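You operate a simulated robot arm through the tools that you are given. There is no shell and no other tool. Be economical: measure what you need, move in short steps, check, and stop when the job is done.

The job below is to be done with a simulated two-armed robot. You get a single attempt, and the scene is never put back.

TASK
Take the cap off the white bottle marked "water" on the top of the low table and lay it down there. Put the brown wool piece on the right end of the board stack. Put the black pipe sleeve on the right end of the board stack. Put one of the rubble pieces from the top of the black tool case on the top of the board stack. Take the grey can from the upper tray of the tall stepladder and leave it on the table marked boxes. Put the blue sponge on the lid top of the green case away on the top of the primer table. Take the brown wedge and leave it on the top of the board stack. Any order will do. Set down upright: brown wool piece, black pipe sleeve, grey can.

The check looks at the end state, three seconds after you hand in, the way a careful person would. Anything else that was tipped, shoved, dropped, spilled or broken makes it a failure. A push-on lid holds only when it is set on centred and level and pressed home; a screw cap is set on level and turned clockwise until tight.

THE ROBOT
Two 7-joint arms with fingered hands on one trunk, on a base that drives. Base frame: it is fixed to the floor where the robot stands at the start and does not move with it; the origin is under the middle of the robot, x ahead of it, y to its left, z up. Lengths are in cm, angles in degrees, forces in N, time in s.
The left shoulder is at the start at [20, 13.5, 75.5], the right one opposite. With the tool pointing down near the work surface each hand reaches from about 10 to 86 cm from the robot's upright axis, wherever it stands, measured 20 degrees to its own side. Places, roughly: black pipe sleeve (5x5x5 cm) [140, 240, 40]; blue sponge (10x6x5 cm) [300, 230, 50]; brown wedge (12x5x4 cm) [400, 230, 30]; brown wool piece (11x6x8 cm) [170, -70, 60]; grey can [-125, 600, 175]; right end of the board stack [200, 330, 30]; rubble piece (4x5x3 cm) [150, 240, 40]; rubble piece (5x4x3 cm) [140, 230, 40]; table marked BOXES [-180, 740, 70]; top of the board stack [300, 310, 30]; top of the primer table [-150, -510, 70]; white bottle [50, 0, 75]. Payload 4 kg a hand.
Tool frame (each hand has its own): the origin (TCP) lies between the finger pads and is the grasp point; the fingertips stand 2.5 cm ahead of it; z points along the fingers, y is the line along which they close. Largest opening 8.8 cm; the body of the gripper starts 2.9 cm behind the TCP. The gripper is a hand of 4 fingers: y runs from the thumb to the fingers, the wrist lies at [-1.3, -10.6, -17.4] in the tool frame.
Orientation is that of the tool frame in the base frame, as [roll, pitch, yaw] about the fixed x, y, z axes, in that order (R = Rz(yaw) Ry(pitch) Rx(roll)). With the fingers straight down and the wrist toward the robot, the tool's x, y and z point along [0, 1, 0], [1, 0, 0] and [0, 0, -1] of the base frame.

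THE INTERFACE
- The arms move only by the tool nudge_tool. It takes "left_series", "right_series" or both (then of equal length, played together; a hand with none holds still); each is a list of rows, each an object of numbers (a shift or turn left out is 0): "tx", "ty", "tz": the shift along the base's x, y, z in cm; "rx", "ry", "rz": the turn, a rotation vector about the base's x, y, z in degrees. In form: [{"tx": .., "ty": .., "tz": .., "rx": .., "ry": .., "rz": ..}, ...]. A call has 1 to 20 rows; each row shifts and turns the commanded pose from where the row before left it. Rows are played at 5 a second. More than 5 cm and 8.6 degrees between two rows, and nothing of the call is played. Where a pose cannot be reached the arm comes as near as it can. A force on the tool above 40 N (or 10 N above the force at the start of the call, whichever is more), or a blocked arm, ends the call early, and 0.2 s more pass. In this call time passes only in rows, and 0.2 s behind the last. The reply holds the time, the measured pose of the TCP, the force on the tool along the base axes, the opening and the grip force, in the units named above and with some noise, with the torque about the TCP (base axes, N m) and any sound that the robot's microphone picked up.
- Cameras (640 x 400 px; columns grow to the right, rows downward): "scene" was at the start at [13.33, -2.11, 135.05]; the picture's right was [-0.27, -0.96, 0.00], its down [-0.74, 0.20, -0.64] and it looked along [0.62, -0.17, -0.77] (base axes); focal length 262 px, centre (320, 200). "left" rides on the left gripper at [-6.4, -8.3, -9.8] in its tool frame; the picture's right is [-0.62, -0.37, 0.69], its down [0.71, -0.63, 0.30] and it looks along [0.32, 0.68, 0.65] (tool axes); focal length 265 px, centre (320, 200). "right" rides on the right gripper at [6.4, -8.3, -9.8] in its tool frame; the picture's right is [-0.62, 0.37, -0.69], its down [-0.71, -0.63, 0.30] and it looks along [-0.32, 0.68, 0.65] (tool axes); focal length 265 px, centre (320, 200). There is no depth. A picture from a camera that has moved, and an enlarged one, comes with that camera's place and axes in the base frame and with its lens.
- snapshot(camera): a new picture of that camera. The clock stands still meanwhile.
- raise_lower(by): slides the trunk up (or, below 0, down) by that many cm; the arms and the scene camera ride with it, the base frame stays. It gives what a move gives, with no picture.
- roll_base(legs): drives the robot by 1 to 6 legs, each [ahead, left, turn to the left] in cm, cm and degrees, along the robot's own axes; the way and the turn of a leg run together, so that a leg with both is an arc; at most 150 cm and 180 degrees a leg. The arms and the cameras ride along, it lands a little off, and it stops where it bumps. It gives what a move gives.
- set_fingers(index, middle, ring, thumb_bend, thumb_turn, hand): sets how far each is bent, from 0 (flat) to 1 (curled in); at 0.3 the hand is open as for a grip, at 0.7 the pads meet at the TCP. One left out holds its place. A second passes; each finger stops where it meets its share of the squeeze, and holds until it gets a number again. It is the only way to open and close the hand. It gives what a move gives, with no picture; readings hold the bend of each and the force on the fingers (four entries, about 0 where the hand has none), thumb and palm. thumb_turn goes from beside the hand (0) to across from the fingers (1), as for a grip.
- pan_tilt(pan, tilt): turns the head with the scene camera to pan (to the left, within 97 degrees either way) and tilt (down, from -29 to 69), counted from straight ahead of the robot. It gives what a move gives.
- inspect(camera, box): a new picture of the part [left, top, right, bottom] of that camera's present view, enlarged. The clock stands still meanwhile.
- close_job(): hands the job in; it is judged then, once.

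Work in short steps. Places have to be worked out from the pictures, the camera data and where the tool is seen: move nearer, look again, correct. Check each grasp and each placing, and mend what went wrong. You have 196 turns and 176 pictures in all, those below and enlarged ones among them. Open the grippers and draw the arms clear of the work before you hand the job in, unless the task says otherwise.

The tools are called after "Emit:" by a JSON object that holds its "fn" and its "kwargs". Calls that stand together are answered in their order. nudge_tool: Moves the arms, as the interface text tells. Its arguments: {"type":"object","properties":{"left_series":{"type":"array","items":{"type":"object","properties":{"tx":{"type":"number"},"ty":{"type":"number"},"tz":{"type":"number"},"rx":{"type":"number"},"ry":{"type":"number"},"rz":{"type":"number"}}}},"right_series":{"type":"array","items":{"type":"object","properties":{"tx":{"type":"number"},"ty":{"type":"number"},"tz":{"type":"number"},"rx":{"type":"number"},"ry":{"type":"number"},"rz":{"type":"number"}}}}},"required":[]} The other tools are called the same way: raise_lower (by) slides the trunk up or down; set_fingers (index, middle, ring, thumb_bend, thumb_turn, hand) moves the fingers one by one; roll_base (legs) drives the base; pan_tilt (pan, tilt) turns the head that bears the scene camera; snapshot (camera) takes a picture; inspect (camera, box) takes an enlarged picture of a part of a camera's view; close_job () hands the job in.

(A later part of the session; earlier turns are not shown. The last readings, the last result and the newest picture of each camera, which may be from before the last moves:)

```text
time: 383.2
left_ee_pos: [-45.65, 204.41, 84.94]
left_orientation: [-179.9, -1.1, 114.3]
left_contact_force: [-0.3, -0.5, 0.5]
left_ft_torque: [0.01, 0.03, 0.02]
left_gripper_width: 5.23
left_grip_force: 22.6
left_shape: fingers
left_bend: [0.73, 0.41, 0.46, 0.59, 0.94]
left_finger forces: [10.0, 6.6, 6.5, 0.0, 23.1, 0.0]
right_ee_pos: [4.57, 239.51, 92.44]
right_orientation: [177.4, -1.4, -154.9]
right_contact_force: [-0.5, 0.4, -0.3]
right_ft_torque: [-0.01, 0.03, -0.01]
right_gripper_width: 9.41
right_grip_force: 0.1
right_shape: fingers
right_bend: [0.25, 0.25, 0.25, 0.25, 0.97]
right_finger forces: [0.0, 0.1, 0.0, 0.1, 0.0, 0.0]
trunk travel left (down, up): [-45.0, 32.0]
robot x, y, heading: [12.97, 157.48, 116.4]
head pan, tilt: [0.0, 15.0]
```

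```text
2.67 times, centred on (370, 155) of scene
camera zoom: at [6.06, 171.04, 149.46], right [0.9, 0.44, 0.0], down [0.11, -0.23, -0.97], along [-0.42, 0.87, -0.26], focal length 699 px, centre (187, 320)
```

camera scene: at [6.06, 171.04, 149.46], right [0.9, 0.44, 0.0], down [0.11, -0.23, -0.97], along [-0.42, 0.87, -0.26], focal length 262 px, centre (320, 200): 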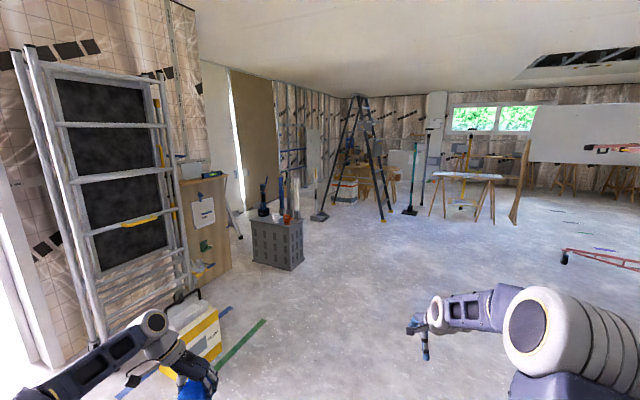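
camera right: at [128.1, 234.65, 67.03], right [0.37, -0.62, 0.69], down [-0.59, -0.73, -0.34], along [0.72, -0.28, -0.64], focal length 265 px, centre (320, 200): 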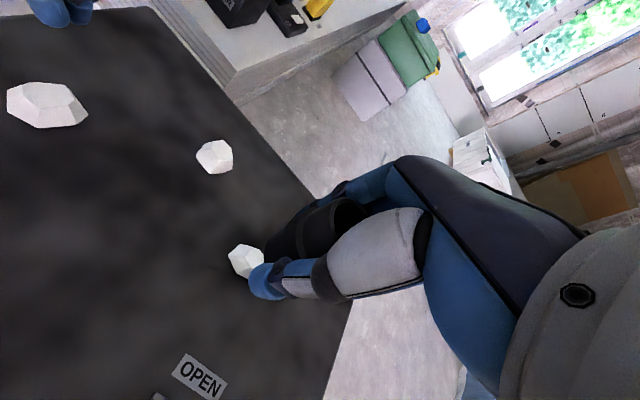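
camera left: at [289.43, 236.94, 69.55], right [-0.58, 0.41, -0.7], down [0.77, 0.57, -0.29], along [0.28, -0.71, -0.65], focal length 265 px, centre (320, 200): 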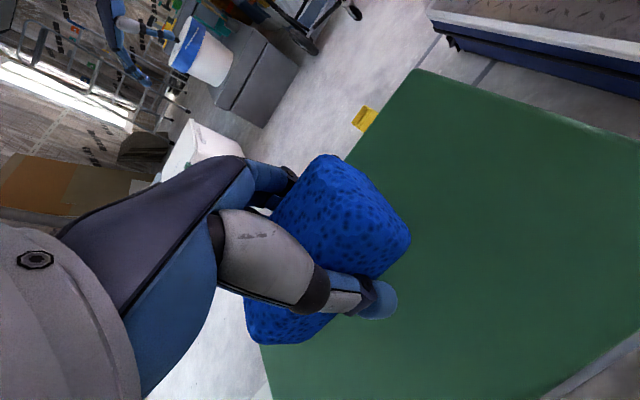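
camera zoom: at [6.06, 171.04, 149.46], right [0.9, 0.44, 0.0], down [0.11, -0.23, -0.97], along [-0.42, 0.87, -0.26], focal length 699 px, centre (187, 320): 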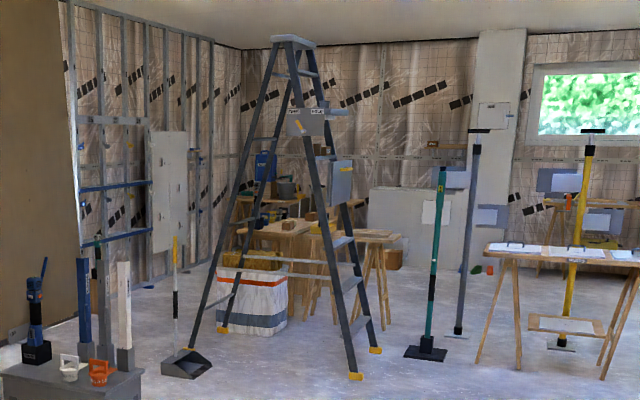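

The upper tray is at about z 163 on the near side of the ladder. I drive nearer, raise the trunk fully and look again.

Emit:
{"fn": "roll_base", "kwargs": {"legs": [[0, 0, -14], [150, 0, 0], [130, 0, 0]]}}

Emit:
{"fn": "raise_lower", "kwargs": {"by": 32}}

Emit:
{"fn": "pan_tilt", "kwargs": {"pan": 10, "tilt": 10}}

Emit:
{"fn": "snapshot", "kwargs": {"camera": "scene"}}

```text
time: 397.6
left_ee_pos: [-98.34, 489.42, 84.77]
left_orientation: [-180.0, -1.1, 103.0]
left_contact_force: [0.1, 0.8, -1.0]
left_ft_torque: [0.04, -0.01, -0.01]
left_gripper_width: 5.18
left_grip_force: 23.0
left_shape: fingers
left_bend: [0.73, 0.41, 0.46, 0.59, 0.94]
left_finger forces: [10.1, 6.5, 6.5, 0.0, 23.0, 0.0]
right_ee_pos: [-42.39, 513.69, 92.39]
right_orientation: [177.3, -1.3, -166.4]
right_contact_force: [-0.3, 0.1, -0.3]
right_ft_torque: [0.01, -0.04, 0.02]
right_gripper_width: 9.41
right_grip_force: 0.1
right_shape: fingers
right_bend: [0.25, 0.25, 0.25, 0.25, 0.97]
right_finger forces: [0.1, 0.0, 0.0, 0.0, 0.0, 0.1]
trunk travel left (down, up): [-45.0, 32.0]
robot x, y, heading: [-50.16, 432.18, 104.7]
head pan, tilt: [0.0, 15.0]
```

```text
time: 400.8
left_ee_pos: [-98.43, 489.37, 116.86]
left_orientation: [-180.0, -1.1, 103.0]
left_contact_force: [-0.1, 0.3, -0.4]
left_ft_torque: [0.0, -0.04, -0.01]
left_gripper_width: 5.22
left_grip_force: 23.1
left_shape: fingers
left_bend: [0.73, 0.41, 0.46, 0.59, 0.94]
left_finger forces: [10.1, 6.7, 6.5, 0.1, 23.0, 0.1]
right_ee_pos: [-42.32, 513.81, 124.45]
right_orientation: [177.3, -1.4, -166.4]
right_contact_force: [-0.9, 0.9, 0.5]
right_ft_torque: [0.0, 0.0, -0.01]
right_gripper_width: 9.42
right_grip_force: 0.0
right_shape: fingers
right_bend: [0.25, 0.25, 0.25, 0.25, 0.97]
right_finger forces: [0.0, 0.0, 0.1, 0.0, 0.1, 0.1]
trunk travel left (down, up): [-77.0, 0.0]
robot x, y, heading: [-50.61, 431.74, 104.5]
head pan, tilt: [0.0, 15.0]
```

```text
time: 401.5
left_ee_pos: [-98.49, 489.34, 116.7]
left_orientation: [-179.9, -1.0, 103.1]
left_contact_force: [-0.4, -0.1, -0.7]
left_ft_torque: [-0.02, 0.02, 0.0]
left_gripper_width: 5.2
left_grip_force: 22.8
left_shape: fingers
left_bend: [0.73, 0.41, 0.46, 0.59, 0.94]
left_finger forces: [10.1, 6.5, 6.4, 0.0, 23.0, 0.0]
right_ee_pos: [-42.38, 513.77, 124.36]
right_orientation: [177.4, -1.3, -166.3]
right_contact_force: [0.2, 0.9, 0.0]
right_ft_torque: [-0.01, -0.01, -0.02]
right_gripper_width: 9.42
right_grip_force: 0.0
right_shape: fingers
right_bend: [0.25, 0.25, 0.25, 0.25, 0.97]
right_finger forces: [0.0, 0.1, 0.0, 0.1, 0.0, 0.1]
trunk travel left (down, up): [-77.0, 0.0]
robot x, y, heading: [-50.12, 431.22, 104.8]
head pan, tilt: [10.0, 10.0]
```

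```text
39 pictures are left
camera scene: at [-55.8, 445.81, 182.27], right [0.91, 0.42, 0.0], down [0.07, -0.16, -0.98], along [-0.41, 0.9, -0.17], focal length 262 px, centre (320, 200)
```

scene: 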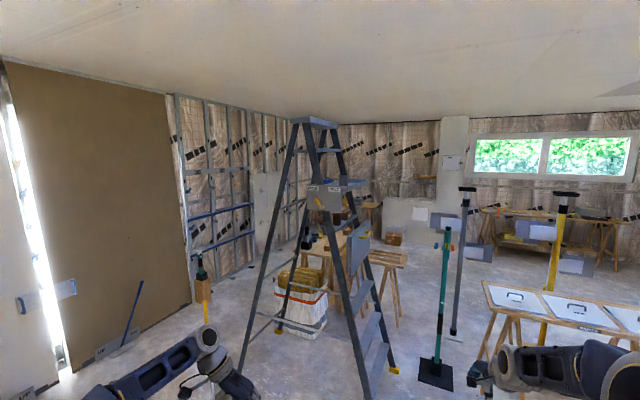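

Emit:
{"fn": "inspect", "kwargs": {"camera": "scene", "box": [270, 110, 410, 290]}}

```text
2.22 times, centred on (340, 200) of scene
camera zoom: at [-55.8, 445.81, 182.27], right [0.91, 0.42, 0.0], down [0.07, -0.16, -0.98], along [-0.41, 0.9, -0.17], focal length 583 px, centre (276, 200)
```

zoom: 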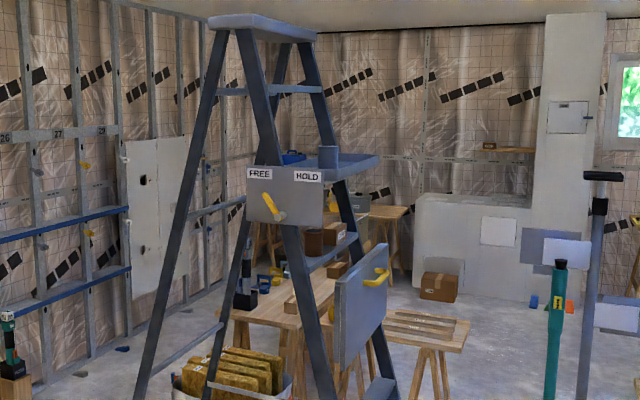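

The grey can sits on the upper tray (beside the ladder rail). I need a second viewpoint for depth, so I roll ahead and to the right.

Emit:
{"fn": "roll_base", "kwargs": {"legs": [[72, -25, 0]]}}

Emit:
{"fn": "pan_tilt", "kwargs": {"pan": 25, "tilt": 8}}

Emit:
{"fn": "snapshot", "kwargs": {"camera": "scene"}}

```text
time: 405.6
left_ee_pos: [-93.69, 564.68, 116.78]
left_orientation: [180.0, -1.1, 103.6]
left_contact_force: [0.6, -0.1, -0.8]
left_ft_torque: [-0.04, -0.02, 0.05]
left_gripper_width: 5.21
left_grip_force: 22.6
left_shape: fingers
left_bend: [0.73, 0.41, 0.46, 0.59, 0.94]
left_finger forces: [10.1, 6.5, 6.5, 0.0, 23.0, 0.0]
right_ee_pos: [-38.0, 589.82, 124.54]
right_orientation: [177.4, -1.3, -165.6]
right_contact_force: [0.0, -0.8, 0.2]
right_ft_torque: [0.03, 0.0, -0.01]
right_gripper_width: 9.39
right_grip_force: 0.0
right_shape: fingers
right_bend: [0.25, 0.25, 0.25, 0.25, 0.97]
right_finger forces: [0.0, 0.0, 0.1, 0.1, 0.1, 0.0]
trunk travel left (down, up): [-77.0, 0.0]
robot x, y, heading: [-44.94, 507.5, 105.5]
head pan, tilt: [10.0, 10.0]
```

```text
time: 406.4
left_ee_pos: [-93.68, 564.6, 116.81]
left_orientation: [-180.0, -1.0, 103.7]
left_contact_force: [-0.5, -0.1, -0.8]
left_ft_torque: [0.0, -0.01, -0.01]
left_gripper_width: 5.21
left_grip_force: 23.0
left_shape: fingers
left_bend: [0.73, 0.41, 0.46, 0.59, 0.94]
left_finger forces: [10.1, 6.4, 6.5, 0.0, 22.9, 0.0]
right_ee_pos: [-38.05, 589.78, 124.32]
right_orientation: [177.4, -1.4, -165.6]
right_contact_force: [-0.5, -0.6, -0.1]
right_ft_torque: [-0.05, 0.0, -0.01]
right_gripper_width: 9.41
right_grip_force: 0.0
right_shape: fingers
right_bend: [0.25, 0.25, 0.25, 0.25, 0.97]
right_finger forces: [0.0, 0.2, 0.0, 0.0, 0.0, 0.0]
trunk travel left (down, up): [-77.0, 0.0]
robot x, y, heading: [-44.78, 507.46, 105.3]
head pan, tilt: [25.0, 8.0]
```

```text
37 pictures are left
camera scene: at [-52.54, 520.36, 182.59], right [0.76, 0.65, 0.0], down [0.09, -0.11, -0.99], along [-0.64, 0.76, -0.14], focal length 262 px, centre (320, 200)
```

scene: 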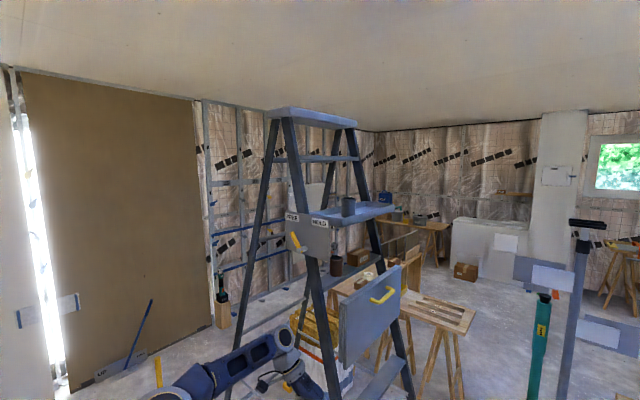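

Triangulated: can centre ≈ [-114,612,165]. I enlarge to see the can, the tray and free sides.

Emit:
{"fn": "inspect", "kwargs": {"camera": "scene", "box": [270, 150, 430, 270]}}

```text
3.33 times, centred on (350, 210) of scene
camera zoom: at [-52.54, 520.36, 182.59], right [0.76, 0.65, 0.0], down [0.09, -0.11, -0.99], along [-0.64, 0.76, -0.14], focal length 874 px, centre (220, 167)
```

zoom: 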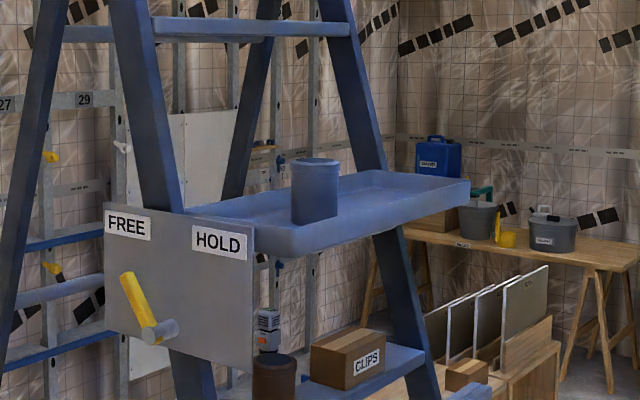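

The can (≈6 cm wide, 7.5 tall) stands mid-tray with its east side open. I take a stand south-east of it facing heading 150°, then turn the right hand to point forward and slightly down.

Emit:
{"fn": "roll_base", "kwargs": {"legs": [[40, -10, 0], [0, 0, 45]]}}

Emit:
{"fn": "nudge_tool", "kwargs": {"right_series": [{"rz": 8.5, "tz": 2}, {"rz": 8.5, "tz": 2}, {"rz": 8.5, "tz": 2}, {"rz": 8.5, "tz": 2}, {"rz": 8.5, "tz": 2}, {"rz": 8.5, "tz": 2}, {"rz": 8.5}, {"rz": 8.5}, {"rz": 8.5}, {"rz": 8.5}, {"rz": 5}]}}

```text
time: 408.3
left_ee_pos: [-93.61, 590.59, 116.97]
left_orientation: [179.9, 0.4, 102.7]
left_contact_force: [-0.1, -0.2, 0.0]
left_ft_torque: [-0.01, -0.03, 0.0]
left_gripper_width: 5.21
left_grip_force: 23.0
left_shape: fingers
left_bend: [0.73, 0.41, 0.46, 0.59, 0.94]
left_finger forces: [10.0, 6.5, 6.5, 0.1, 22.8, 0.0]
right_ee_pos: [-37.68, 617.06, 124.44]
right_orientation: [177.4, -1.4, -165.8]
right_contact_force: [0.1, -0.9, -0.1]
right_ft_torque: [0.0, 0.0, -0.02]
right_gripper_width: 9.41
right_grip_force: 0.1
right_shape: fingers
right_bend: [0.25, 0.25, 0.25, 0.25, 0.97]
right_finger forces: [0.1, 0.0, 0.1, 0.0, 0.0, 0.0]
trunk travel left (down, up): [-77.0, 0.0]
robot x, y, heading: [-45.18, 535.15, 104.8]
head pan, tilt: [25.0, 8.0]
stopped in leg 1: the robot was blocked; the commanded pose is now the measured one
```

```text
time: 410.7
left_ee_pos: [-93.62, 590.76, 116.86]
left_orientation: [180.0, 0.3, 102.8]
left_contact_force: [-0.7, 0.8, -0.5]
left_ft_torque: [-0.02, 0.0, 0.02]
left_gripper_width: 5.17
left_grip_force: 23.4
left_shape: fingers
left_bend: [0.73, 0.41, 0.46, 0.59, 0.94]
left_finger forces: [10.2, 6.5, 6.6, 0.0, 22.8, 0.1]
right_ee_pos: [-37.65, 616.82, 136.63]
right_orientation: [177.3, -1.0, -75.8]
right_contact_force: [-0.1, 0.3, 0.7]
right_ft_torque: [-0.03, 0.0, 0.02]
right_gripper_width: 9.41
right_grip_force: 0.1
right_shape: fingers
right_bend: [0.25, 0.25, 0.25, 0.25, 0.97]
right_finger forces: [0.0, 0.0, 0.1, 0.0, 0.1, 0.0]
trunk travel left (down, up): [-77.0, 0.0]
robot x, y, heading: [-45.09, 535.34, 105.1]
head pan, tilt: [25.0, 8.0]
```

I bumped — likely the left hand against the ladder's hanging panel. I back off at once and check.

Emit:
{"fn": "roll_base", "kwargs": {"legs": [[-35, 0, 0]]}}

Emit:
{"fn": "pan_tilt", "kwargs": {"pan": 20, "tilt": 15}}

Emit:
{"fn": "snapshot", "kwargs": {"camera": "scene"}}

```text
time: 413.0
left_ee_pos: [-85.1, 556.7, 116.6]
left_orientation: [179.9, 0.5, 103.2]
left_contact_force: [0.5, -0.5, -0.9]
left_ft_torque: [-0.01, 0.02, 0.02]
left_gripper_width: 5.24
left_grip_force: 23.2
left_shape: fingers
left_bend: [0.73, 0.41, 0.46, 0.59, 0.94]
left_finger forces: [10.1, 6.5, 6.4, 0.1, 22.9, 0.0]
right_ee_pos: [-29.38, 583.22, 136.3]
right_orientation: [177.5, -1.4, -75.3]
right_contact_force: [-0.9, 1.5, -0.6]
right_ft_torque: [-0.01, 0.0, -0.02]
right_gripper_width: 9.44
right_grip_force: 0.1
right_shape: fingers
right_bend: [0.25, 0.25, 0.25, 0.25, 0.97]
right_finger forces: [0.0, 0.0, 0.1, 0.0, 0.1, 0.0]
trunk travel left (down, up): [-77.0, 0.0]
robot x, y, heading: [-35.94, 500.95, 105.5]
head pan, tilt: [25.0, 8.0]
```

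```text
time: 413.7
left_ee_pos: [-85.0, 556.68, 116.52]
left_orientation: [179.8, 0.4, 103.2]
left_contact_force: [-0.2, -0.2, 0.2]
left_ft_torque: [-0.02, -0.02, 0.0]
left_gripper_width: 5.2
left_grip_force: 23.3
left_shape: fingers
left_bend: [0.73, 0.41, 0.46, 0.59, 0.94]
left_finger forces: [10.1, 6.5, 6.3, 0.1, 23.0, 0.0]
right_ee_pos: [-29.21, 583.35, 136.4]
right_orientation: [177.5, -1.4, -75.5]
right_contact_force: [0.1, 0.3, -0.4]
right_ft_torque: [0.02, -0.01, 0.01]
right_gripper_width: 9.42
right_grip_force: 0.1
right_shape: fingers
right_bend: [0.25, 0.25, 0.25, 0.25, 0.97]
right_finger forces: [0.1, 0.0, 0.0, 0.0, 0.1, 0.1]
trunk travel left (down, up): [-77.0, 0.0]
robot x, y, heading: [-36.02, 500.76, 105.3]
head pan, tilt: [20.0, 15.0]
```

```text
35 pictures are left
camera scene: at [-43.06, 514.47, 181.46], right [0.81, 0.58, 0.0], down [0.15, -0.21, -0.97], along [-0.56, 0.79, -0.26], focal length 262 px, centre (320, 200)
```

scene: 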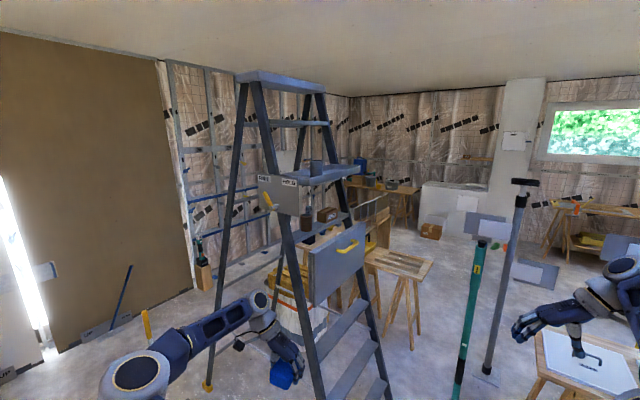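

Ladder and can are unmoved. I tuck the left hand in, and raise/turn the right hand to point forward (20° down) close to the body.

Emit:
{"fn": "nudge_tool", "kwargs": {"left_series": [{"tx": 1.6, "ty": -3.8}, {"tx": 1.6, "ty": -3.8}, {"tx": 1.6, "ty": -3.8}, {"tx": 1.6, "ty": -3.8}, {"tx": 1.6, "ty": -3.8}, {"tx": 1.6, "ty": -3.8}, {"tx": 1.6, "ty": -3.8}, {"tx": 1.6, "ty": -3.8}, {}, {}], "right_series": [{"rx": 8.2, "ry": 2.25, "tx": -0.84, "ty": -3.3, "tz": 2.8}, {"rx": 8.2, "ry": 2.25, "tx": -0.84, "ty": -3.3, "tz": 2.8}, {"rx": 8.2, "ry": 2.25, "tx": -0.84, "ty": -3.3, "tz": 2.8}, {"rx": 8.2, "ry": 2.25, "tx": -0.84, "ty": -3.3, "tz": 2.8}, {"rx": 8.2, "ry": 2.25, "tx": -0.84, "ty": -3.3, "tz": 2.8}, {"rx": 8.2, "ry": 2.25, "tx": -0.84, "ty": -3.3, "tz": 2.8}, {"rx": 8.2, "ry": 2.25, "tx": -0.84, "ty": -3.3, "tz": 2.8}, {"rx": 8.2, "ry": 2.25, "tx": -0.84, "ty": -3.3, "tz": 2.8}, {"rx": 2, "ry": 0.5, "tx": -0.84, "ty": -3.3, "tz": 3}, {"tz": 3}]}}

Emit:
{"fn": "snapshot", "kwargs": {"camera": "scene"}}

```text
time: 415.9
left_ee_pos: [-72.0, 526.52, 116.43]
left_orientation: [179.9, 0.6, 103.2]
left_contact_force: [-0.1, 0.4, -0.9]
left_ft_torque: [-0.05, 0.01, -0.02]
left_gripper_width: 5.18
left_grip_force: 22.5
left_shape: fingers
left_bend: [0.73, 0.41, 0.46, 0.59, 0.94]
left_finger forces: [9.7, 6.3, 6.1, 0.0, 22.3, 0.0]
right_ee_pos: [-36.61, 553.77, 164.65]
right_orientation: [175.6, 68.8, -76.6]
right_contact_force: [0.6, 1.2, 0.3]
right_ft_torque: [-0.02, 0.01, 0.03]
right_gripper_width: 9.44
right_grip_force: 0.0
right_shape: fingers
right_bend: [0.25, 0.25, 0.25, 0.25, 0.98]
right_finger forces: [0.0, 0.0, 0.0, 0.0, 0.0, 0.0]
trunk travel left (down, up): [-77.0, 0.0]
robot x, y, heading: [-35.84, 501.07, 105.5]
head pan, tilt: [20.0, 15.0]
```

```text
34 pictures are left
camera scene: at [-43.01, 514.49, 181.45], right [0.81, 0.58, 0.0], down [0.15, -0.21, -0.97], along [-0.56, 0.79, -0.26], focal length 262 px, centre (320, 200)
```

scene: 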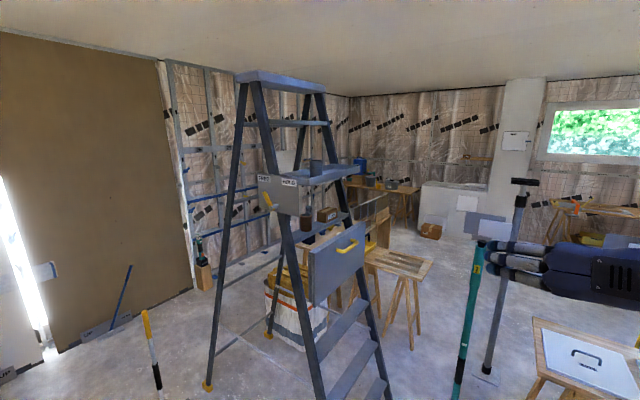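

The hand pose works. Now turn to heading 150° and approach diagonally to about 25 cm short of the can.

Emit:
{"fn": "roll_base", "kwargs": {"legs": [[0, 0, 45], [20, -44, 0], [25, 0, 0]]}}

Emit:
{"fn": "pan_tilt", "kwargs": {"pan": 0, "tilt": 10}}

Emit:
{"fn": "snapshot", "kwargs": {"camera": "scene"}}

Emit:
{"fn": "snapshot", "kwargs": {"camera": "right"}}

```text
time: 422.1
left_ee_pos: [-95.37, 554.31, 116.36]
left_orientation: [179.9, 0.5, 147.1]
left_contact_force: [0.4, 0.2, -0.4]
left_ft_torque: [0.05, -0.03, -0.01]
left_gripper_width: 5.14
left_grip_force: 21.5
left_shape: fingers
left_bend: [0.73, 0.41, 0.47, 0.59, 0.94]
left_finger forces: [9.4, 6.2, 6.2, 0.0, 21.7, 0.0]
right_ee_pos: [-88.81, 598.41, 164.75]
right_orientation: [175.5, 68.8, -33.0]
right_contact_force: [0.9, 0.9, 0.1]
right_ft_torque: [0.03, 0.03, 0.03]
right_gripper_width: 9.44
right_grip_force: 0.0
right_shape: fingers
right_bend: [0.25, 0.25, 0.25, 0.25, 0.98]
right_finger forces: [0.1, 0.1, 0.1, 0.0, 0.0, 0.0]
trunk travel left (down, up): [-77.0, 0.0]
robot x, y, heading: [-52.11, 561.04, 149.3]
head pan, tilt: [20.0, 15.0]
```

```text
time: 422.9
left_ee_pos: [-95.44, 554.23, 116.4]
left_orientation: [179.9, 0.5, 147.1]
left_contact_force: [0.5, -0.6, -0.4]
left_ft_torque: [0.04, -0.03, 0.04]
left_gripper_width: 5.14
left_grip_force: 21.8
left_shape: fingers
left_bend: [0.73, 0.41, 0.47, 0.59, 0.94]
left_finger forces: [9.4, 6.2, 6.2, 0.1, 21.7, 0.0]
right_ee_pos: [-88.9, 598.47, 164.73]
right_orientation: [175.5, 68.7, -32.9]
right_contact_force: [-1.2, 0.2, 0.1]
right_ft_torque: [0.0, -0.01, 0.02]
right_gripper_width: 9.43
right_grip_force: 0.1
right_shape: fingers
right_bend: [0.25, 0.25, 0.25, 0.25, 0.98]
right_finger forces: [0.1, 0.1, 0.0, 0.0, 0.0, 0.0]
trunk travel left (down, up): [-77.0, 0.0]
robot x, y, heading: [-51.73, 561.27, 149.4]
head pan, tilt: [0.0, 10.0]
```

```text
33 pictures are left
camera scene: at [-65.05, 568.78, 182.27], right [0.51, 0.86, 0.0], down [0.15, -0.09, -0.98], along [-0.85, 0.5, -0.17], focal length 262 px, centre (320, 200)
```

scene: 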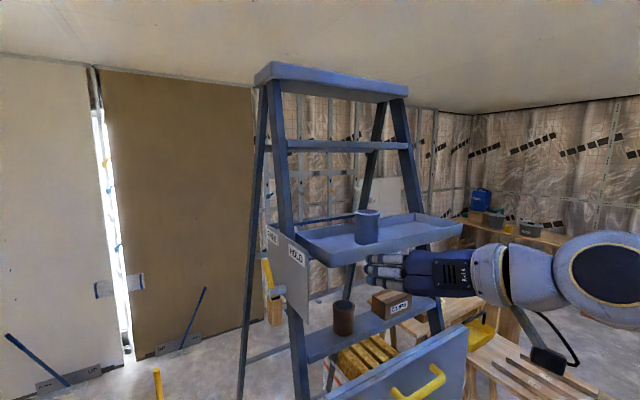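

```text
32 pictures are left
camera right: at [-74.73, 600.19, 162.04], right [0.2, -0.5, 0.84], down [-0.17, 0.83, 0.54], along [-0.96, -0.25, 0.08], focal length 265 px, centre (320, 200)
```

right: 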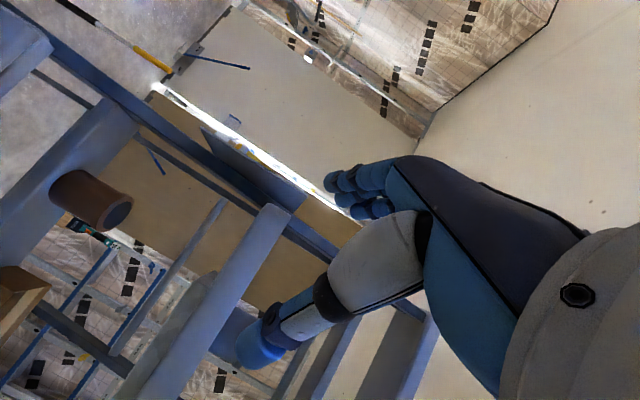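

Can confirmed at [-114.3,612,164.6] and the hand points right at it. I raise 2.5 cm to clear the tray lip and roll 14 cm ahead.

Emit:
{"fn": "nudge_tool", "kwargs": {"right_series": [{"tz": 1.5}, {"tz": 1.2}]}}

Emit:
{"fn": "roll_base", "kwargs": {"legs": [[14, 0, 0]]}}

Emit:
{"fn": "inspect", "kwargs": {"camera": "scene", "box": [260, 150, 500, 320]}}

Emit:
{"fn": "snapshot", "kwargs": {"camera": "right"}}

```text
time: 423.5
left_ee_pos: [-95.41, 554.32, 116.36]
left_orientation: [179.9, 0.5, 147.1]
left_contact_force: [-0.5, 0.6, -0.9]
left_ft_torque: [0.02, -0.02, 0.02]
left_gripper_width: 5.17
left_grip_force: 21.8
left_shape: fingers
left_bend: [0.73, 0.41, 0.47, 0.59, 0.94]
left_finger forces: [9.4, 6.2, 6.2, 0.1, 21.8, 0.1]
right_ee_pos: [-89.04, 598.8, 167.44]
right_orientation: [175.9, 68.8, -32.5]
right_contact_force: [-0.3, 0.8, 0.2]
right_ft_torque: [-0.01, 0.0, 0.01]
right_gripper_width: 9.43
right_grip_force: 0.1
right_shape: fingers
right_bend: [0.25, 0.25, 0.25, 0.25, 0.98]
right_finger forces: [0.0, 0.0, 0.0, 0.0, 0.0, 0.0]
trunk travel left (down, up): [-77.0, 0.0]
robot x, y, heading: [-51.84, 561.15, 149.3]
head pan, tilt: [0.0, 10.0]
```

```text
time: 424.4
left_ee_pos: [-96.88, 555.23, 116.34]
left_orientation: [179.9, 0.4, 146.6]
left_contact_force: [-1.0, -1.0, -1.1]
left_ft_torque: [0.0, 0.03, -0.01]
left_gripper_width: 5.16
left_grip_force: 20.8
left_shape: fingers
left_bend: [0.73, 0.41, 0.47, 0.59, 0.94]
left_finger forces: [9.4, 6.3, 6.2, 0.0, 21.8, 0.0]
right_ee_pos: [-90.31, 599.6, 167.36]
right_orientation: [175.4, 68.5, -33.3]
right_contact_force: [0.3, -0.3, 0.7]
right_ft_torque: [0.0, -0.02, -0.01]
right_gripper_width: 9.45
right_grip_force: 0.1
right_shape: fingers
right_bend: [0.25, 0.25, 0.25, 0.25, 0.98]
right_finger forces: [0.1, 0.0, 0.2, 0.1, 0.1, 0.1]
trunk travel left (down, up): [-77.0, 0.0]
robot x, y, heading: [-53.15, 561.49, 148.8]
head pan, tilt: [0.0, 10.0]
stopped in leg 1: the robot was blocked; the commanded pose is now the measured one
```

```text
2.35 times, centred on (380, 235) of scene
camera zoom: at [-66.39, 569.44, 182.28], right [0.52, 0.86, 0.0], down [0.15, -0.09, -0.98], along [-0.84, 0.51, -0.17], focal length 617 px, centre (179, 118)
```

zoom: 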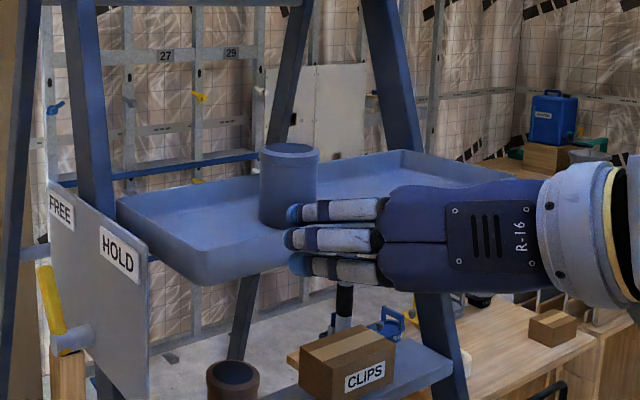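

```text
30 pictures are left
camera right: at [-76.12, 601.23, 164.75], right [0.2, -0.51, 0.84], down [-0.16, 0.83, 0.54], along [-0.97, -0.24, 0.08], focal length 265 px, centre (320, 200)
```

right: 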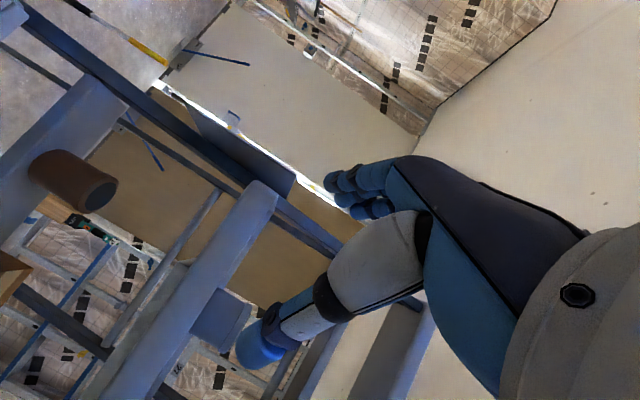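

The base is blocked after 1.4 cm. I look down to see by what.

Emit:
{"fn": "pan_tilt", "kwargs": {"pan": 0, "tilt": 60}}

Emit:
{"fn": "snapshot", "kwargs": {"camera": "scene"}}

```text
time: 425.6
left_ee_pos: [-96.92, 555.31, 116.39]
left_orientation: [179.9, 0.4, 146.6]
left_contact_force: [0.2, -0.1, -0.7]
left_ft_torque: [-0.01, -0.03, 0.03]
left_gripper_width: 5.16
left_grip_force: 22.4
left_shape: fingers
left_bend: [0.73, 0.41, 0.47, 0.59, 0.94]
left_finger forces: [9.5, 6.2, 6.2, 0.0, 21.8, 0.0]
right_ee_pos: [-90.26, 599.7, 167.39]
right_orientation: [175.9, 68.5, -32.8]
right_contact_force: [-0.1, -0.5, -0.2]
right_ft_torque: [-0.02, 0.0, -0.01]
right_gripper_width: 9.45
right_grip_force: 0.1
right_shape: fingers
right_bend: [0.25, 0.25, 0.25, 0.25, 0.98]
right_finger forces: [0.0, 0.1, 0.0, 0.0, 0.0, 0.0]
trunk travel left (down, up): [-77.0, 0.0]
robot x, y, heading: [-52.97, 561.4, 148.7]
head pan, tilt: [0.0, 60.0]
```

```text
29 pictures are left
camera scene: at [-64.17, 568.14, 174.83], right [0.52, 0.86, 0.0], down [0.74, -0.45, -0.5], along [-0.43, 0.26, -0.87], focal length 262 px, centre (320, 200)
```

scene: 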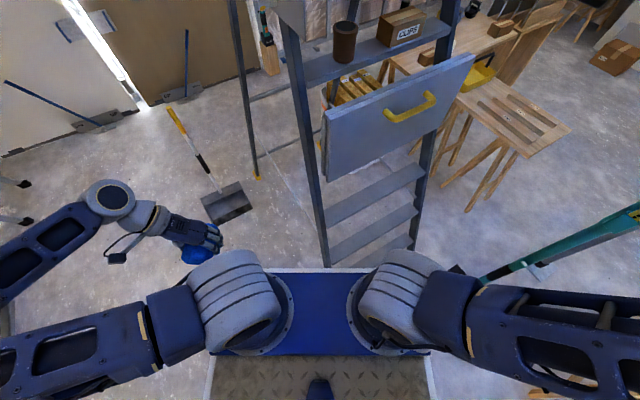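

The base front meets the ladder foot. Facing the ladder squarely (heading 164°) lets me get closer; I back off, turn 15°, and re-approach.

Emit:
{"fn": "roll_base", "kwargs": {"legs": [[-15, 0, 0], [0, 0, 15], [0, -26, 0], [12, 0, 0]]}}

Emit:
{"fn": "pan_tilt", "kwargs": {"pan": -5, "tilt": 25}}

Emit:
{"fn": "snapshot", "kwargs": {"camera": "scene"}}

```text
time: 430.3
left_ee_pos: [-84.36, 564.11, 116.45]
left_orientation: [-180.0, 0.3, 161.8]
left_contact_force: [0.4, 0.1, 0.6]
left_ft_torque: [0.01, 0.0, -0.02]
left_gripper_width: 5.17
left_grip_force: 22.1
left_shape: fingers
left_bend: [0.73, 0.41, 0.47, 0.59, 0.94]
left_finger forces: [9.3, 6.3, 6.2, 0.0, 21.7, 0.1]
right_ee_pos: [-89.55, 608.69, 167.4]
right_orientation: [175.8, 68.6, -17.7]
right_contact_force: [0.5, 0.4, 0.4]
right_ft_torque: [0.02, 0.01, -0.01]
right_gripper_width: 9.45
right_grip_force: 0.0
right_shape: fingers
right_bend: [0.25, 0.25, 0.25, 0.25, 0.98]
right_finger forces: [0.0, 0.1, 0.0, 0.0, 0.0, 0.0]
trunk travel left (down, up): [-77.0, 0.0]
robot x, y, heading: [-43.35, 581.73, 164.4]
head pan, tilt: [0.0, 60.0]
stopped in leg 4: the robot was blocked; the commanded pose is now the measured one
```

```text
time: 431.3
left_ee_pos: [-84.31, 564.12, 116.37]
left_orientation: [179.9, 0.4, 161.7]
left_contact_force: [0.5, 0.7, -0.9]
left_ft_torque: [0.02, -0.02, -0.01]
left_gripper_width: 5.15
left_grip_force: 21.7
left_shape: fingers
left_bend: [0.73, 0.41, 0.47, 0.59, 0.94]
left_finger forces: [9.4, 6.2, 6.2, 0.0, 21.6, 0.0]
right_ee_pos: [-89.61, 608.58, 167.24]
right_orientation: [175.7, 68.6, -17.8]
right_contact_force: [-0.6, -0.5, -0.2]
right_ft_torque: [-0.03, 0.03, 0.0]
right_gripper_width: 9.44
right_grip_force: 0.1
right_shape: fingers
right_bend: [0.25, 0.25, 0.25, 0.25, 0.98]
right_finger forces: [0.1, 0.0, 0.0, 0.0, 0.1, 0.1]
trunk travel left (down, up): [-77.0, 0.0]
robot x, y, heading: [-43.86, 581.8, 164.4]
head pan, tilt: [-5.0, 25.0]
```

```text
28 pictures are left
camera scene: at [-58.26, 586.62, 179.83], right [0.36, 0.93, 0.0], down [0.4, -0.15, -0.91], along [-0.85, 0.32, -0.42], focal length 262 px, centre (320, 200)
```

scene: 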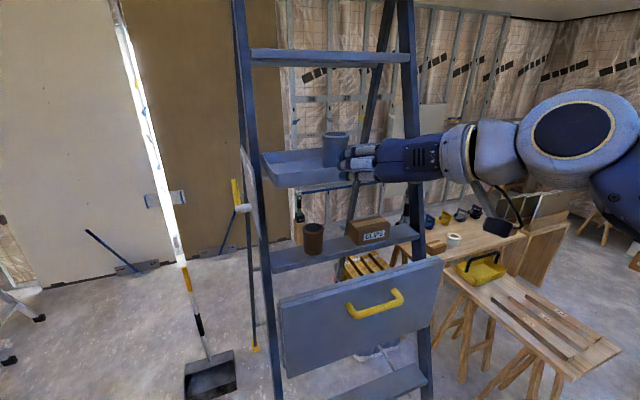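

The can is 25 cm ahead of the hand. I level the hand (≈6° down), raise slightly and extend in small steps.

Emit:
{"fn": "nudge_tool", "kwargs": {"right_series": [{"rx": 1.7, "ry": 7.3, "tz": 0.5, "tx": -1, "ty": 0.1}, {"rx": 1.7, "ry": 7.3, "tz": 0.4, "tx": -1, "ty": 0.1}, {"tx": -2, "ty": 0.3}, {"tx": -2, "ty": 0.3}, {"tx": -2, "ty": 0.3}, {"tx": -2, "ty": 0.3}, {"tx": -2, "ty": 0.3}]}}

Emit:
{"fn": "inspect", "kwargs": {"camera": "scene", "box": [240, 90, 440, 230]}}

```text
time: 432.9
left_ee_pos: [-84.27, 564.13, 116.47]
left_orientation: [179.8, 0.4, 161.8]
left_contact_force: [-0.5, -0.1, 0.0]
left_ft_torque: [-0.02, 0.01, 0.0]
left_gripper_width: 5.17
left_grip_force: 21.5
left_shape: fingers
left_bend: [0.73, 0.41, 0.47, 0.59, 0.94]
left_finger forces: [9.4, 6.1, 6.1, 0.1, 21.7, 0.1]
right_ee_pos: [-101.54, 610.34, 168.32]
right_orientation: [165.4, 83.5, -27.8]
right_contact_force: [0.4, 0.2, -0.4]
right_ft_torque: [-0.01, 0.0, 0.02]
right_gripper_width: 9.41
right_grip_force: 0.0
right_shape: fingers
right_bend: [0.25, 0.25, 0.25, 0.25, 0.98]
right_finger forces: [0.1, 0.1, 0.1, 0.1, 0.1, 0.0]
trunk travel left (down, up): [-77.0, 0.0]
robot x, y, heading: [-43.54, 581.7, 164.4]
head pan, tilt: [-5.0, 25.0]
```

```text
2.86 times, centred on (340, 160) of scene
camera zoom: at [-58.23, 586.62, 179.84], right [0.36, 0.93, 0.0], down [0.39, -0.15, -0.91], along [-0.85, 0.32, -0.42], focal length 749 px, centre (263, 314)
```

zoom: 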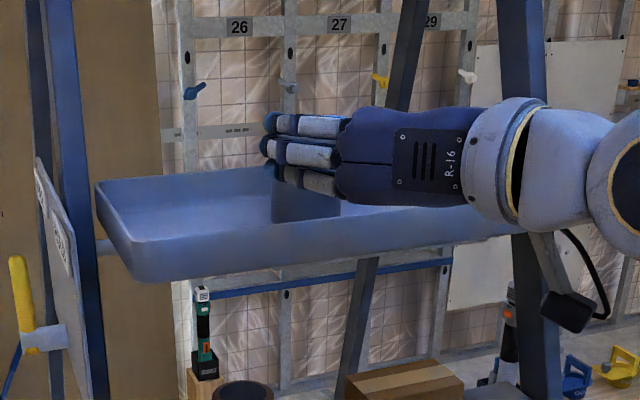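

On line; the can is 1.2 cm left of the hand axis. I shift, lower to ~166.8 and advance the last 11 cm gently.

Emit:
{"fn": "nudge_tool", "kwargs": {"right_series": [{"tx": -0.3, "ty": -1.2}, {"tx": -1.6, "ty": 0.37, "tz": -0.3}, {"tx": -1.6, "ty": 0.37, "tz": -0.3}, {"tx": -1.6, "ty": 0.37, "tz": -0.3}, {"tx": -1.6, "ty": 0.37, "tz": -0.3}, {"tx": -1.5, "ty": 0.35, "tz": -0.3}, {"tx": -1.5, "ty": 0.35}]}}

Emit:
{"fn": "inspect", "kwargs": {"camera": "scene", "box": [240, 90, 440, 230]}}

Emit:
{"fn": "snapshot", "kwargs": {"camera": "right"}}

```text
time: 434.5
left_ee_pos: [-84.29, 564.05, 116.32]
left_orientation: [179.9, 0.5, 161.9]
left_contact_force: [-0.1, -0.6, 0.4]
left_ft_torque: [0.01, 0.0, 0.01]
left_gripper_width: 5.17
left_grip_force: 21.9
left_shape: fingers
left_bend: [0.73, 0.41, 0.47, 0.59, 0.94]
left_finger forces: [9.4, 6.2, 6.2, 0.1, 21.7, 0.0]
right_ee_pos: [-111.08, 611.42, 166.45]
right_orientation: [165.8, 83.3, -27.4]
right_contact_force: [0.2, 0.0, 0.5]
right_ft_torque: [0.0, 0.03, 0.01]
right_gripper_width: 9.42
right_grip_force: 0.0
right_shape: fingers
right_bend: [0.25, 0.25, 0.25, 0.25, 0.98]
right_finger forces: [0.0, 0.1, 0.0, 0.0, 0.0, 0.0]
trunk travel left (down, up): [-77.0, 0.0]
robot x, y, heading: [-43.88, 581.35, 164.2]
head pan, tilt: [-5.0, 25.0]
```

```text
2.86 times, centred on (340, 160) of scene
camera zoom: at [-58.24, 586.62, 179.84], right [0.36, 0.93, 0.0], down [0.39, -0.15, -0.91], along [-0.85, 0.32, -0.42], focal length 749 px, centre (263, 314)
```

zoom: 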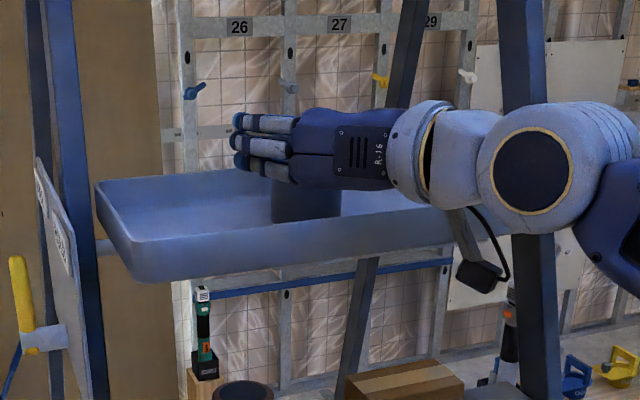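

```text
25 pictures are left
camera right: at [-98.98, 616.95, 161.0], right [0.52, -0.48, 0.7], down [-0.22, 0.72, 0.66], along [-0.82, -0.5, 0.27], focal length 265 px, centre (320, 200)
```

right: 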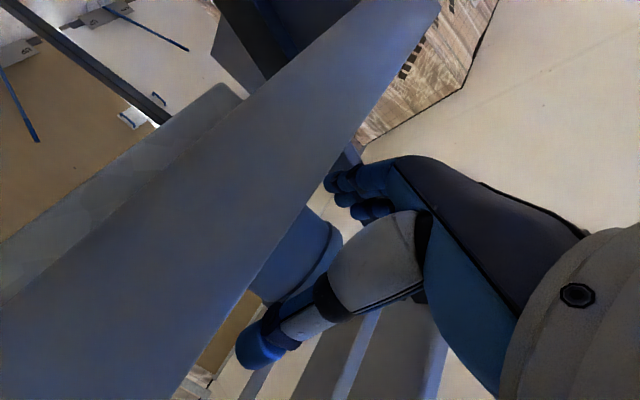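

The can is between thumb and fingers, 3 cm ahead. Advance 1.7 cm more and close.

Emit:
{"fn": "nudge_tool", "kwargs": {"right_series": [{"tx": -0.9, "ty": 0.2}, {"tx": -0.8, "ty": 0.2}]}}

Emit:
{"fn": "set_fingers", "kwargs": {"hand": "right", "index": 0.75, "middle": 0.75, "ring": 0.75, "thumb_bend": 0.75}}

Emit:
{"fn": "inspect", "kwargs": {"camera": "scene", "box": [240, 90, 440, 230]}}

```text
time: 435.1
left_ee_pos: [-84.27, 564.1, 116.42]
left_orientation: [179.9, 0.4, 161.8]
left_contact_force: [-0.2, -0.5, 0.5]
left_ft_torque: [0.01, -0.02, 0.03]
left_gripper_width: 5.17
left_grip_force: 21.9
left_shape: fingers
left_bend: [0.73, 0.41, 0.47, 0.59, 0.94]
left_finger forces: [9.4, 6.2, 6.2, 0.1, 21.9, 0.1]
right_ee_pos: [-112.98, 611.77, 166.62]
right_orientation: [165.9, 83.4, -27.2]
right_contact_force: [1.0, 0.2, -0.2]
right_ft_torque: [0.01, 0.01, 0.01]
right_gripper_width: 9.44
right_grip_force: 0.1
right_shape: fingers
right_bend: [0.25, 0.25, 0.25, 0.25, 0.98]
right_finger forces: [0.0, 0.0, 0.1, 0.1, 0.0, 0.0]
trunk travel left (down, up): [-77.0, 0.0]
robot x, y, heading: [-43.93, 581.89, 164.1]
head pan, tilt: [-5.0, 25.0]
```

```text
time: 436.1
left_ee_pos: [-84.48, 564.14, 116.54]
left_orientation: [180.0, 0.3, 161.7]
left_contact_force: [0.3, 0.3, 0.5]
left_ft_torque: [-0.01, 0.02, 0.0]
left_gripper_width: 5.16
left_grip_force: 21.4
left_shape: fingers
left_bend: [0.73, 0.41, 0.47, 0.59, 0.94]
left_finger forces: [9.4, 6.2, 6.1, 0.1, 21.7, 0.0]
right_ee_pos: [-112.95, 611.87, 166.52]
right_orientation: [166.0, 83.4, -27.1]
right_contact_force: [-0.3, -0.5, 2.7]
right_ft_torque: [0.01, -0.01, 0.0]
right_gripper_width: 5.62
right_grip_force: 16.1
right_shape: fingers
right_bend: [0.44, 0.49, 0.75, 0.44, 0.97]
right_finger forces: [9.0, 7.3, 0.1, 0.0, 15.8, 0.1]
trunk travel left (down, up): [-77.0, 0.0]
robot x, y, heading: [-43.9, 582.01, 164.2]
head pan, tilt: [-5.0, 25.0]
```

```text
2.86 times, centred on (340, 160) of scene
camera zoom: at [-58.26, 586.61, 179.84], right [0.36, 0.93, 0.0], down [0.39, -0.15, -0.91], along [-0.85, 0.32, -0.42], focal length 749 px, centre (263, 314)
```

zoom: 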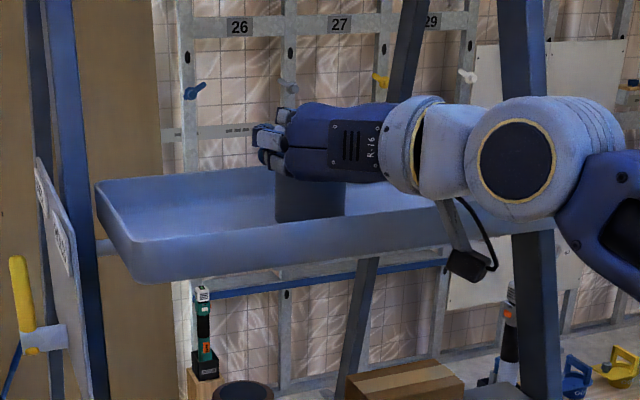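

Gripped firmly. I lift 3 cm and check.

Emit:
{"fn": "nudge_tool", "kwargs": {"right_series": [{"tz": 0.8}, {"tz": 0.8}, {"tz": 0.8}, {"tz": 0.8}]}}

Emit:
{"fn": "inspect", "kwargs": {"camera": "scene", "box": [240, 90, 440, 230]}}

```text
time: 437.1
left_ee_pos: [-84.34, 564.05, 116.41]
left_orientation: [179.9, 0.4, 161.8]
left_contact_force: [0.1, -0.1, -0.1]
left_ft_torque: [0.01, 0.03, -0.03]
left_gripper_width: 5.16
left_grip_force: 21.6
left_shape: fingers
left_bend: [0.73, 0.41, 0.47, 0.59, 0.94]
left_finger forces: [9.4, 6.3, 6.2, 0.0, 21.6, 0.0]
right_ee_pos: [-113.06, 611.87, 169.77]
right_orientation: [166.2, 83.4, -27.0]
right_contact_force: [-0.6, 0.8, -1.7]
right_ft_torque: [-0.03, -0.05, 0.02]
right_gripper_width: 5.66
right_grip_force: 16.1
right_shape: fingers
right_bend: [0.44, 0.49, 0.75, 0.44, 0.95]
right_finger forces: [8.7, 6.7, 0.0, 0.1, 16.1, 0.0]
trunk travel left (down, up): [-77.0, 0.0]
robot x, y, heading: [-43.61, 582.14, 164.3]
head pan, tilt: [-5.0, 25.0]
```

```text
2.86 times, centred on (340, 160) of scene
camera zoom: at [-58.27, 586.63, 179.83], right [0.36, 0.93, 0.0], down [0.4, -0.15, -0.91], along [-0.85, 0.32, -0.42], focal length 749 px, centre (263, 314)
```

zoom: 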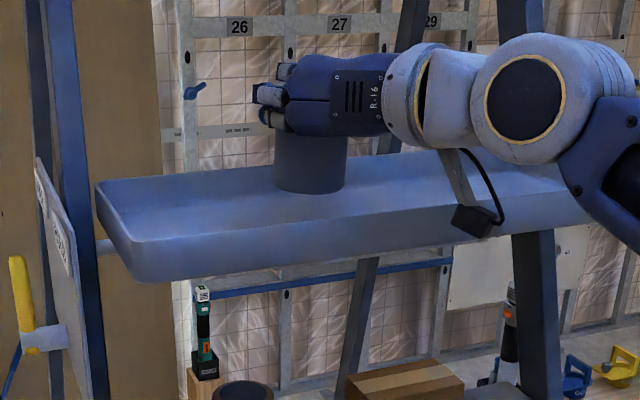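

Can is up. I lift 1.2 cm more and withdraw straight back out of the tray.

Emit:
{"fn": "nudge_tool", "kwargs": {"right_series": [{"tz": 0.7}, {"tz": 0.6}, {"tx": 2, "ty": -0.4}, {"tx": 2, "ty": -0.4}, {"tx": 2, "ty": -0.4}, {"tx": 3, "ty": -0.6}, {"tx": 3, "ty": -0.6}, {"tx": 3, "ty": -0.6}, {"tx": 3, "ty": -0.6}]}}

Emit:
{"fn": "snapshot", "kwargs": {"camera": "scene"}}

```text
time: 439.1
left_ee_pos: [-84.54, 564.19, 116.31]
left_orientation: [-180.0, 0.5, 161.8]
left_contact_force: [-0.7, 0.3, 0.5]
left_ft_torque: [-0.02, -0.01, -0.01]
left_gripper_width: 5.17
left_grip_force: 21.5
left_shape: fingers
left_bend: [0.73, 0.41, 0.47, 0.59, 0.94]
left_finger forces: [9.5, 6.2, 6.2, 0.0, 21.7, 0.1]
right_ee_pos: [-95.13, 608.17, 170.97]
right_orientation: [165.8, 83.4, -27.4]
right_contact_force: [-0.7, 0.5, -2.2]
right_ft_torque: [-0.03, -0.03, -0.04]
right_gripper_width: 5.64
right_grip_force: 15.5
right_shape: fingers
right_bend: [0.44, 0.49, 0.75, 0.44, 0.95]
right_finger forces: [8.8, 6.8, 0.0, 0.1, 16.1, 0.0]
trunk travel left (down, up): [-77.0, 0.0]
robot x, y, heading: [-44.2, 581.76, 163.8]
head pan, tilt: [-5.0, 25.0]
```

```text
22 pictures are left
camera scene: at [-58.3, 586.62, 179.83], right [0.36, 0.93, 0.0], down [0.4, -0.15, -0.91], along [-0.85, 0.32, -0.42], focal length 262 px, centre (320, 200)
```

scene: 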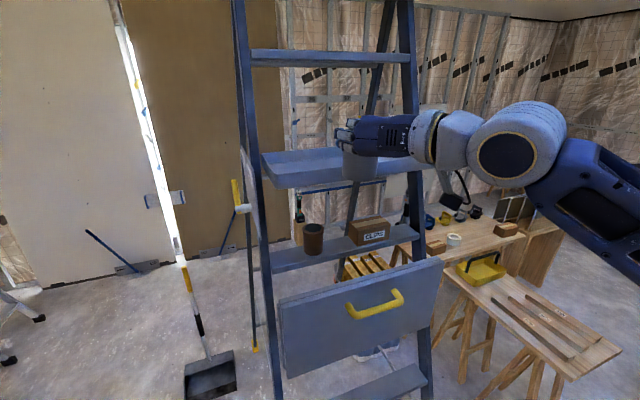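

The can is out of the tray, upright in hand. I back off and look for the table marked BOXES behind the ladder.

Emit:
{"fn": "roll_base", "kwargs": {"legs": [[-30, 0, 0]]}}

Emit:
{"fn": "pan_tilt", "kwargs": {"pan": -40, "tilt": 20}}

Emit:
{"fn": "snapshot", "kwargs": {"camera": "scene"}}

```text
time: 441.1
left_ee_pos: [-54.72, 555.59, 116.51]
left_orientation: [179.8, 0.5, 162.0]
left_contact_force: [0.3, -0.2, -1.2]
left_ft_torque: [-0.03, -0.03, -0.02]
left_gripper_width: 5.16
left_grip_force: 21.7
left_shape: fingers
left_bend: [0.73, 0.41, 0.47, 0.59, 0.94]
left_finger forces: [9.4, 6.2, 6.2, 0.1, 21.8, 0.1]
right_ee_pos: [-65.71, 599.67, 170.82]
right_orientation: [166.7, 83.3, -26.4]
right_contact_force: [-0.6, -0.2, -1.8]
right_ft_torque: [-0.04, -0.05, 0.0]
right_gripper_width: 5.64
right_grip_force: 15.9
right_shape: fingers
right_bend: [0.44, 0.49, 0.75, 0.44, 0.95]
right_finger forces: [8.9, 6.7, 0.0, 0.1, 16.0, 0.0]
trunk travel left (down, up): [-77.0, 0.0]
robot x, y, heading: [-14.27, 573.27, 164.7]
head pan, tilt: [-5.0, 25.0]
```

```text
time: 442.2
left_ee_pos: [-54.79, 555.66, 116.35]
left_orientation: [180.0, 0.4, 161.9]
left_contact_force: [0.6, -0.2, 0.6]
left_ft_torque: [0.0, -0.02, -0.02]
left_gripper_width: 5.16
left_grip_force: 21.8
left_shape: fingers
left_bend: [0.73, 0.41, 0.47, 0.59, 0.94]
left_finger forces: [9.3, 6.2, 6.1, 0.1, 21.7, 0.0]
right_ee_pos: [-65.77, 599.62, 170.89]
right_orientation: [166.4, 83.3, -26.6]
right_contact_force: [-0.3, 0.1, -3.3]
right_ft_torque: [0.0, 0.02, -0.03]
right_gripper_width: 5.62
right_grip_force: 15.9
right_shape: fingers
right_bend: [0.44, 0.49, 0.75, 0.44, 0.95]
right_finger forces: [8.7, 6.7, 0.1, 0.1, 16.0, 0.1]
trunk travel left (down, up): [-77.0, 0.0]
robot x, y, heading: [-14.15, 573.67, 164.3]
head pan, tilt: [-40.0, 20.0]
```

```text
21 pictures are left
camera scene: at [-25.44, 582.68, 180.64], right [0.82, 0.57, 0.0], down [0.19, -0.28, -0.94], along [-0.53, 0.78, -0.34], focal length 262 px, centre (320, 200)
```

scene: 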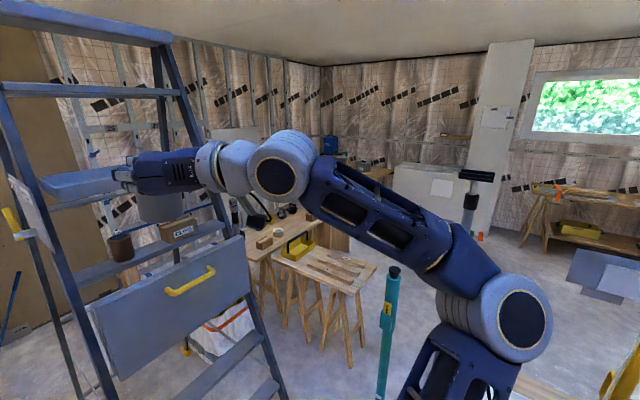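

The point given for BOXES projects onto the wooden bench at pixel (280,233). I enlarge it.

Emit:
{"fn": "inspect", "kwargs": {"camera": "scene", "box": [220, 180, 400, 330]}}

```text
2.67 times, centred on (310, 255) of scene
camera zoom: at [-25.44, 582.68, 180.64], right [0.82, 0.57, 0.0], down [0.19, -0.28, -0.94], along [-0.53, 0.78, -0.34], focal length 699 px, centre (347, 53)
```

zoom: 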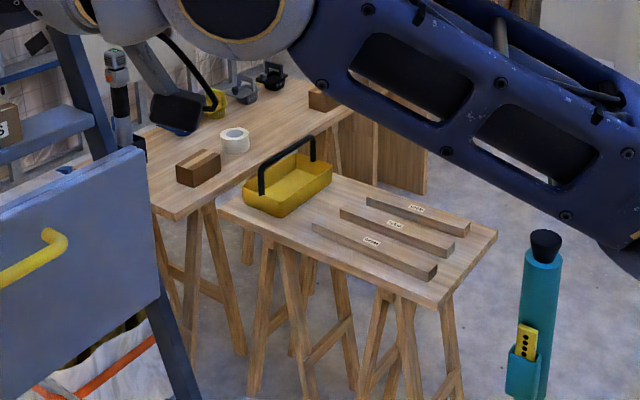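

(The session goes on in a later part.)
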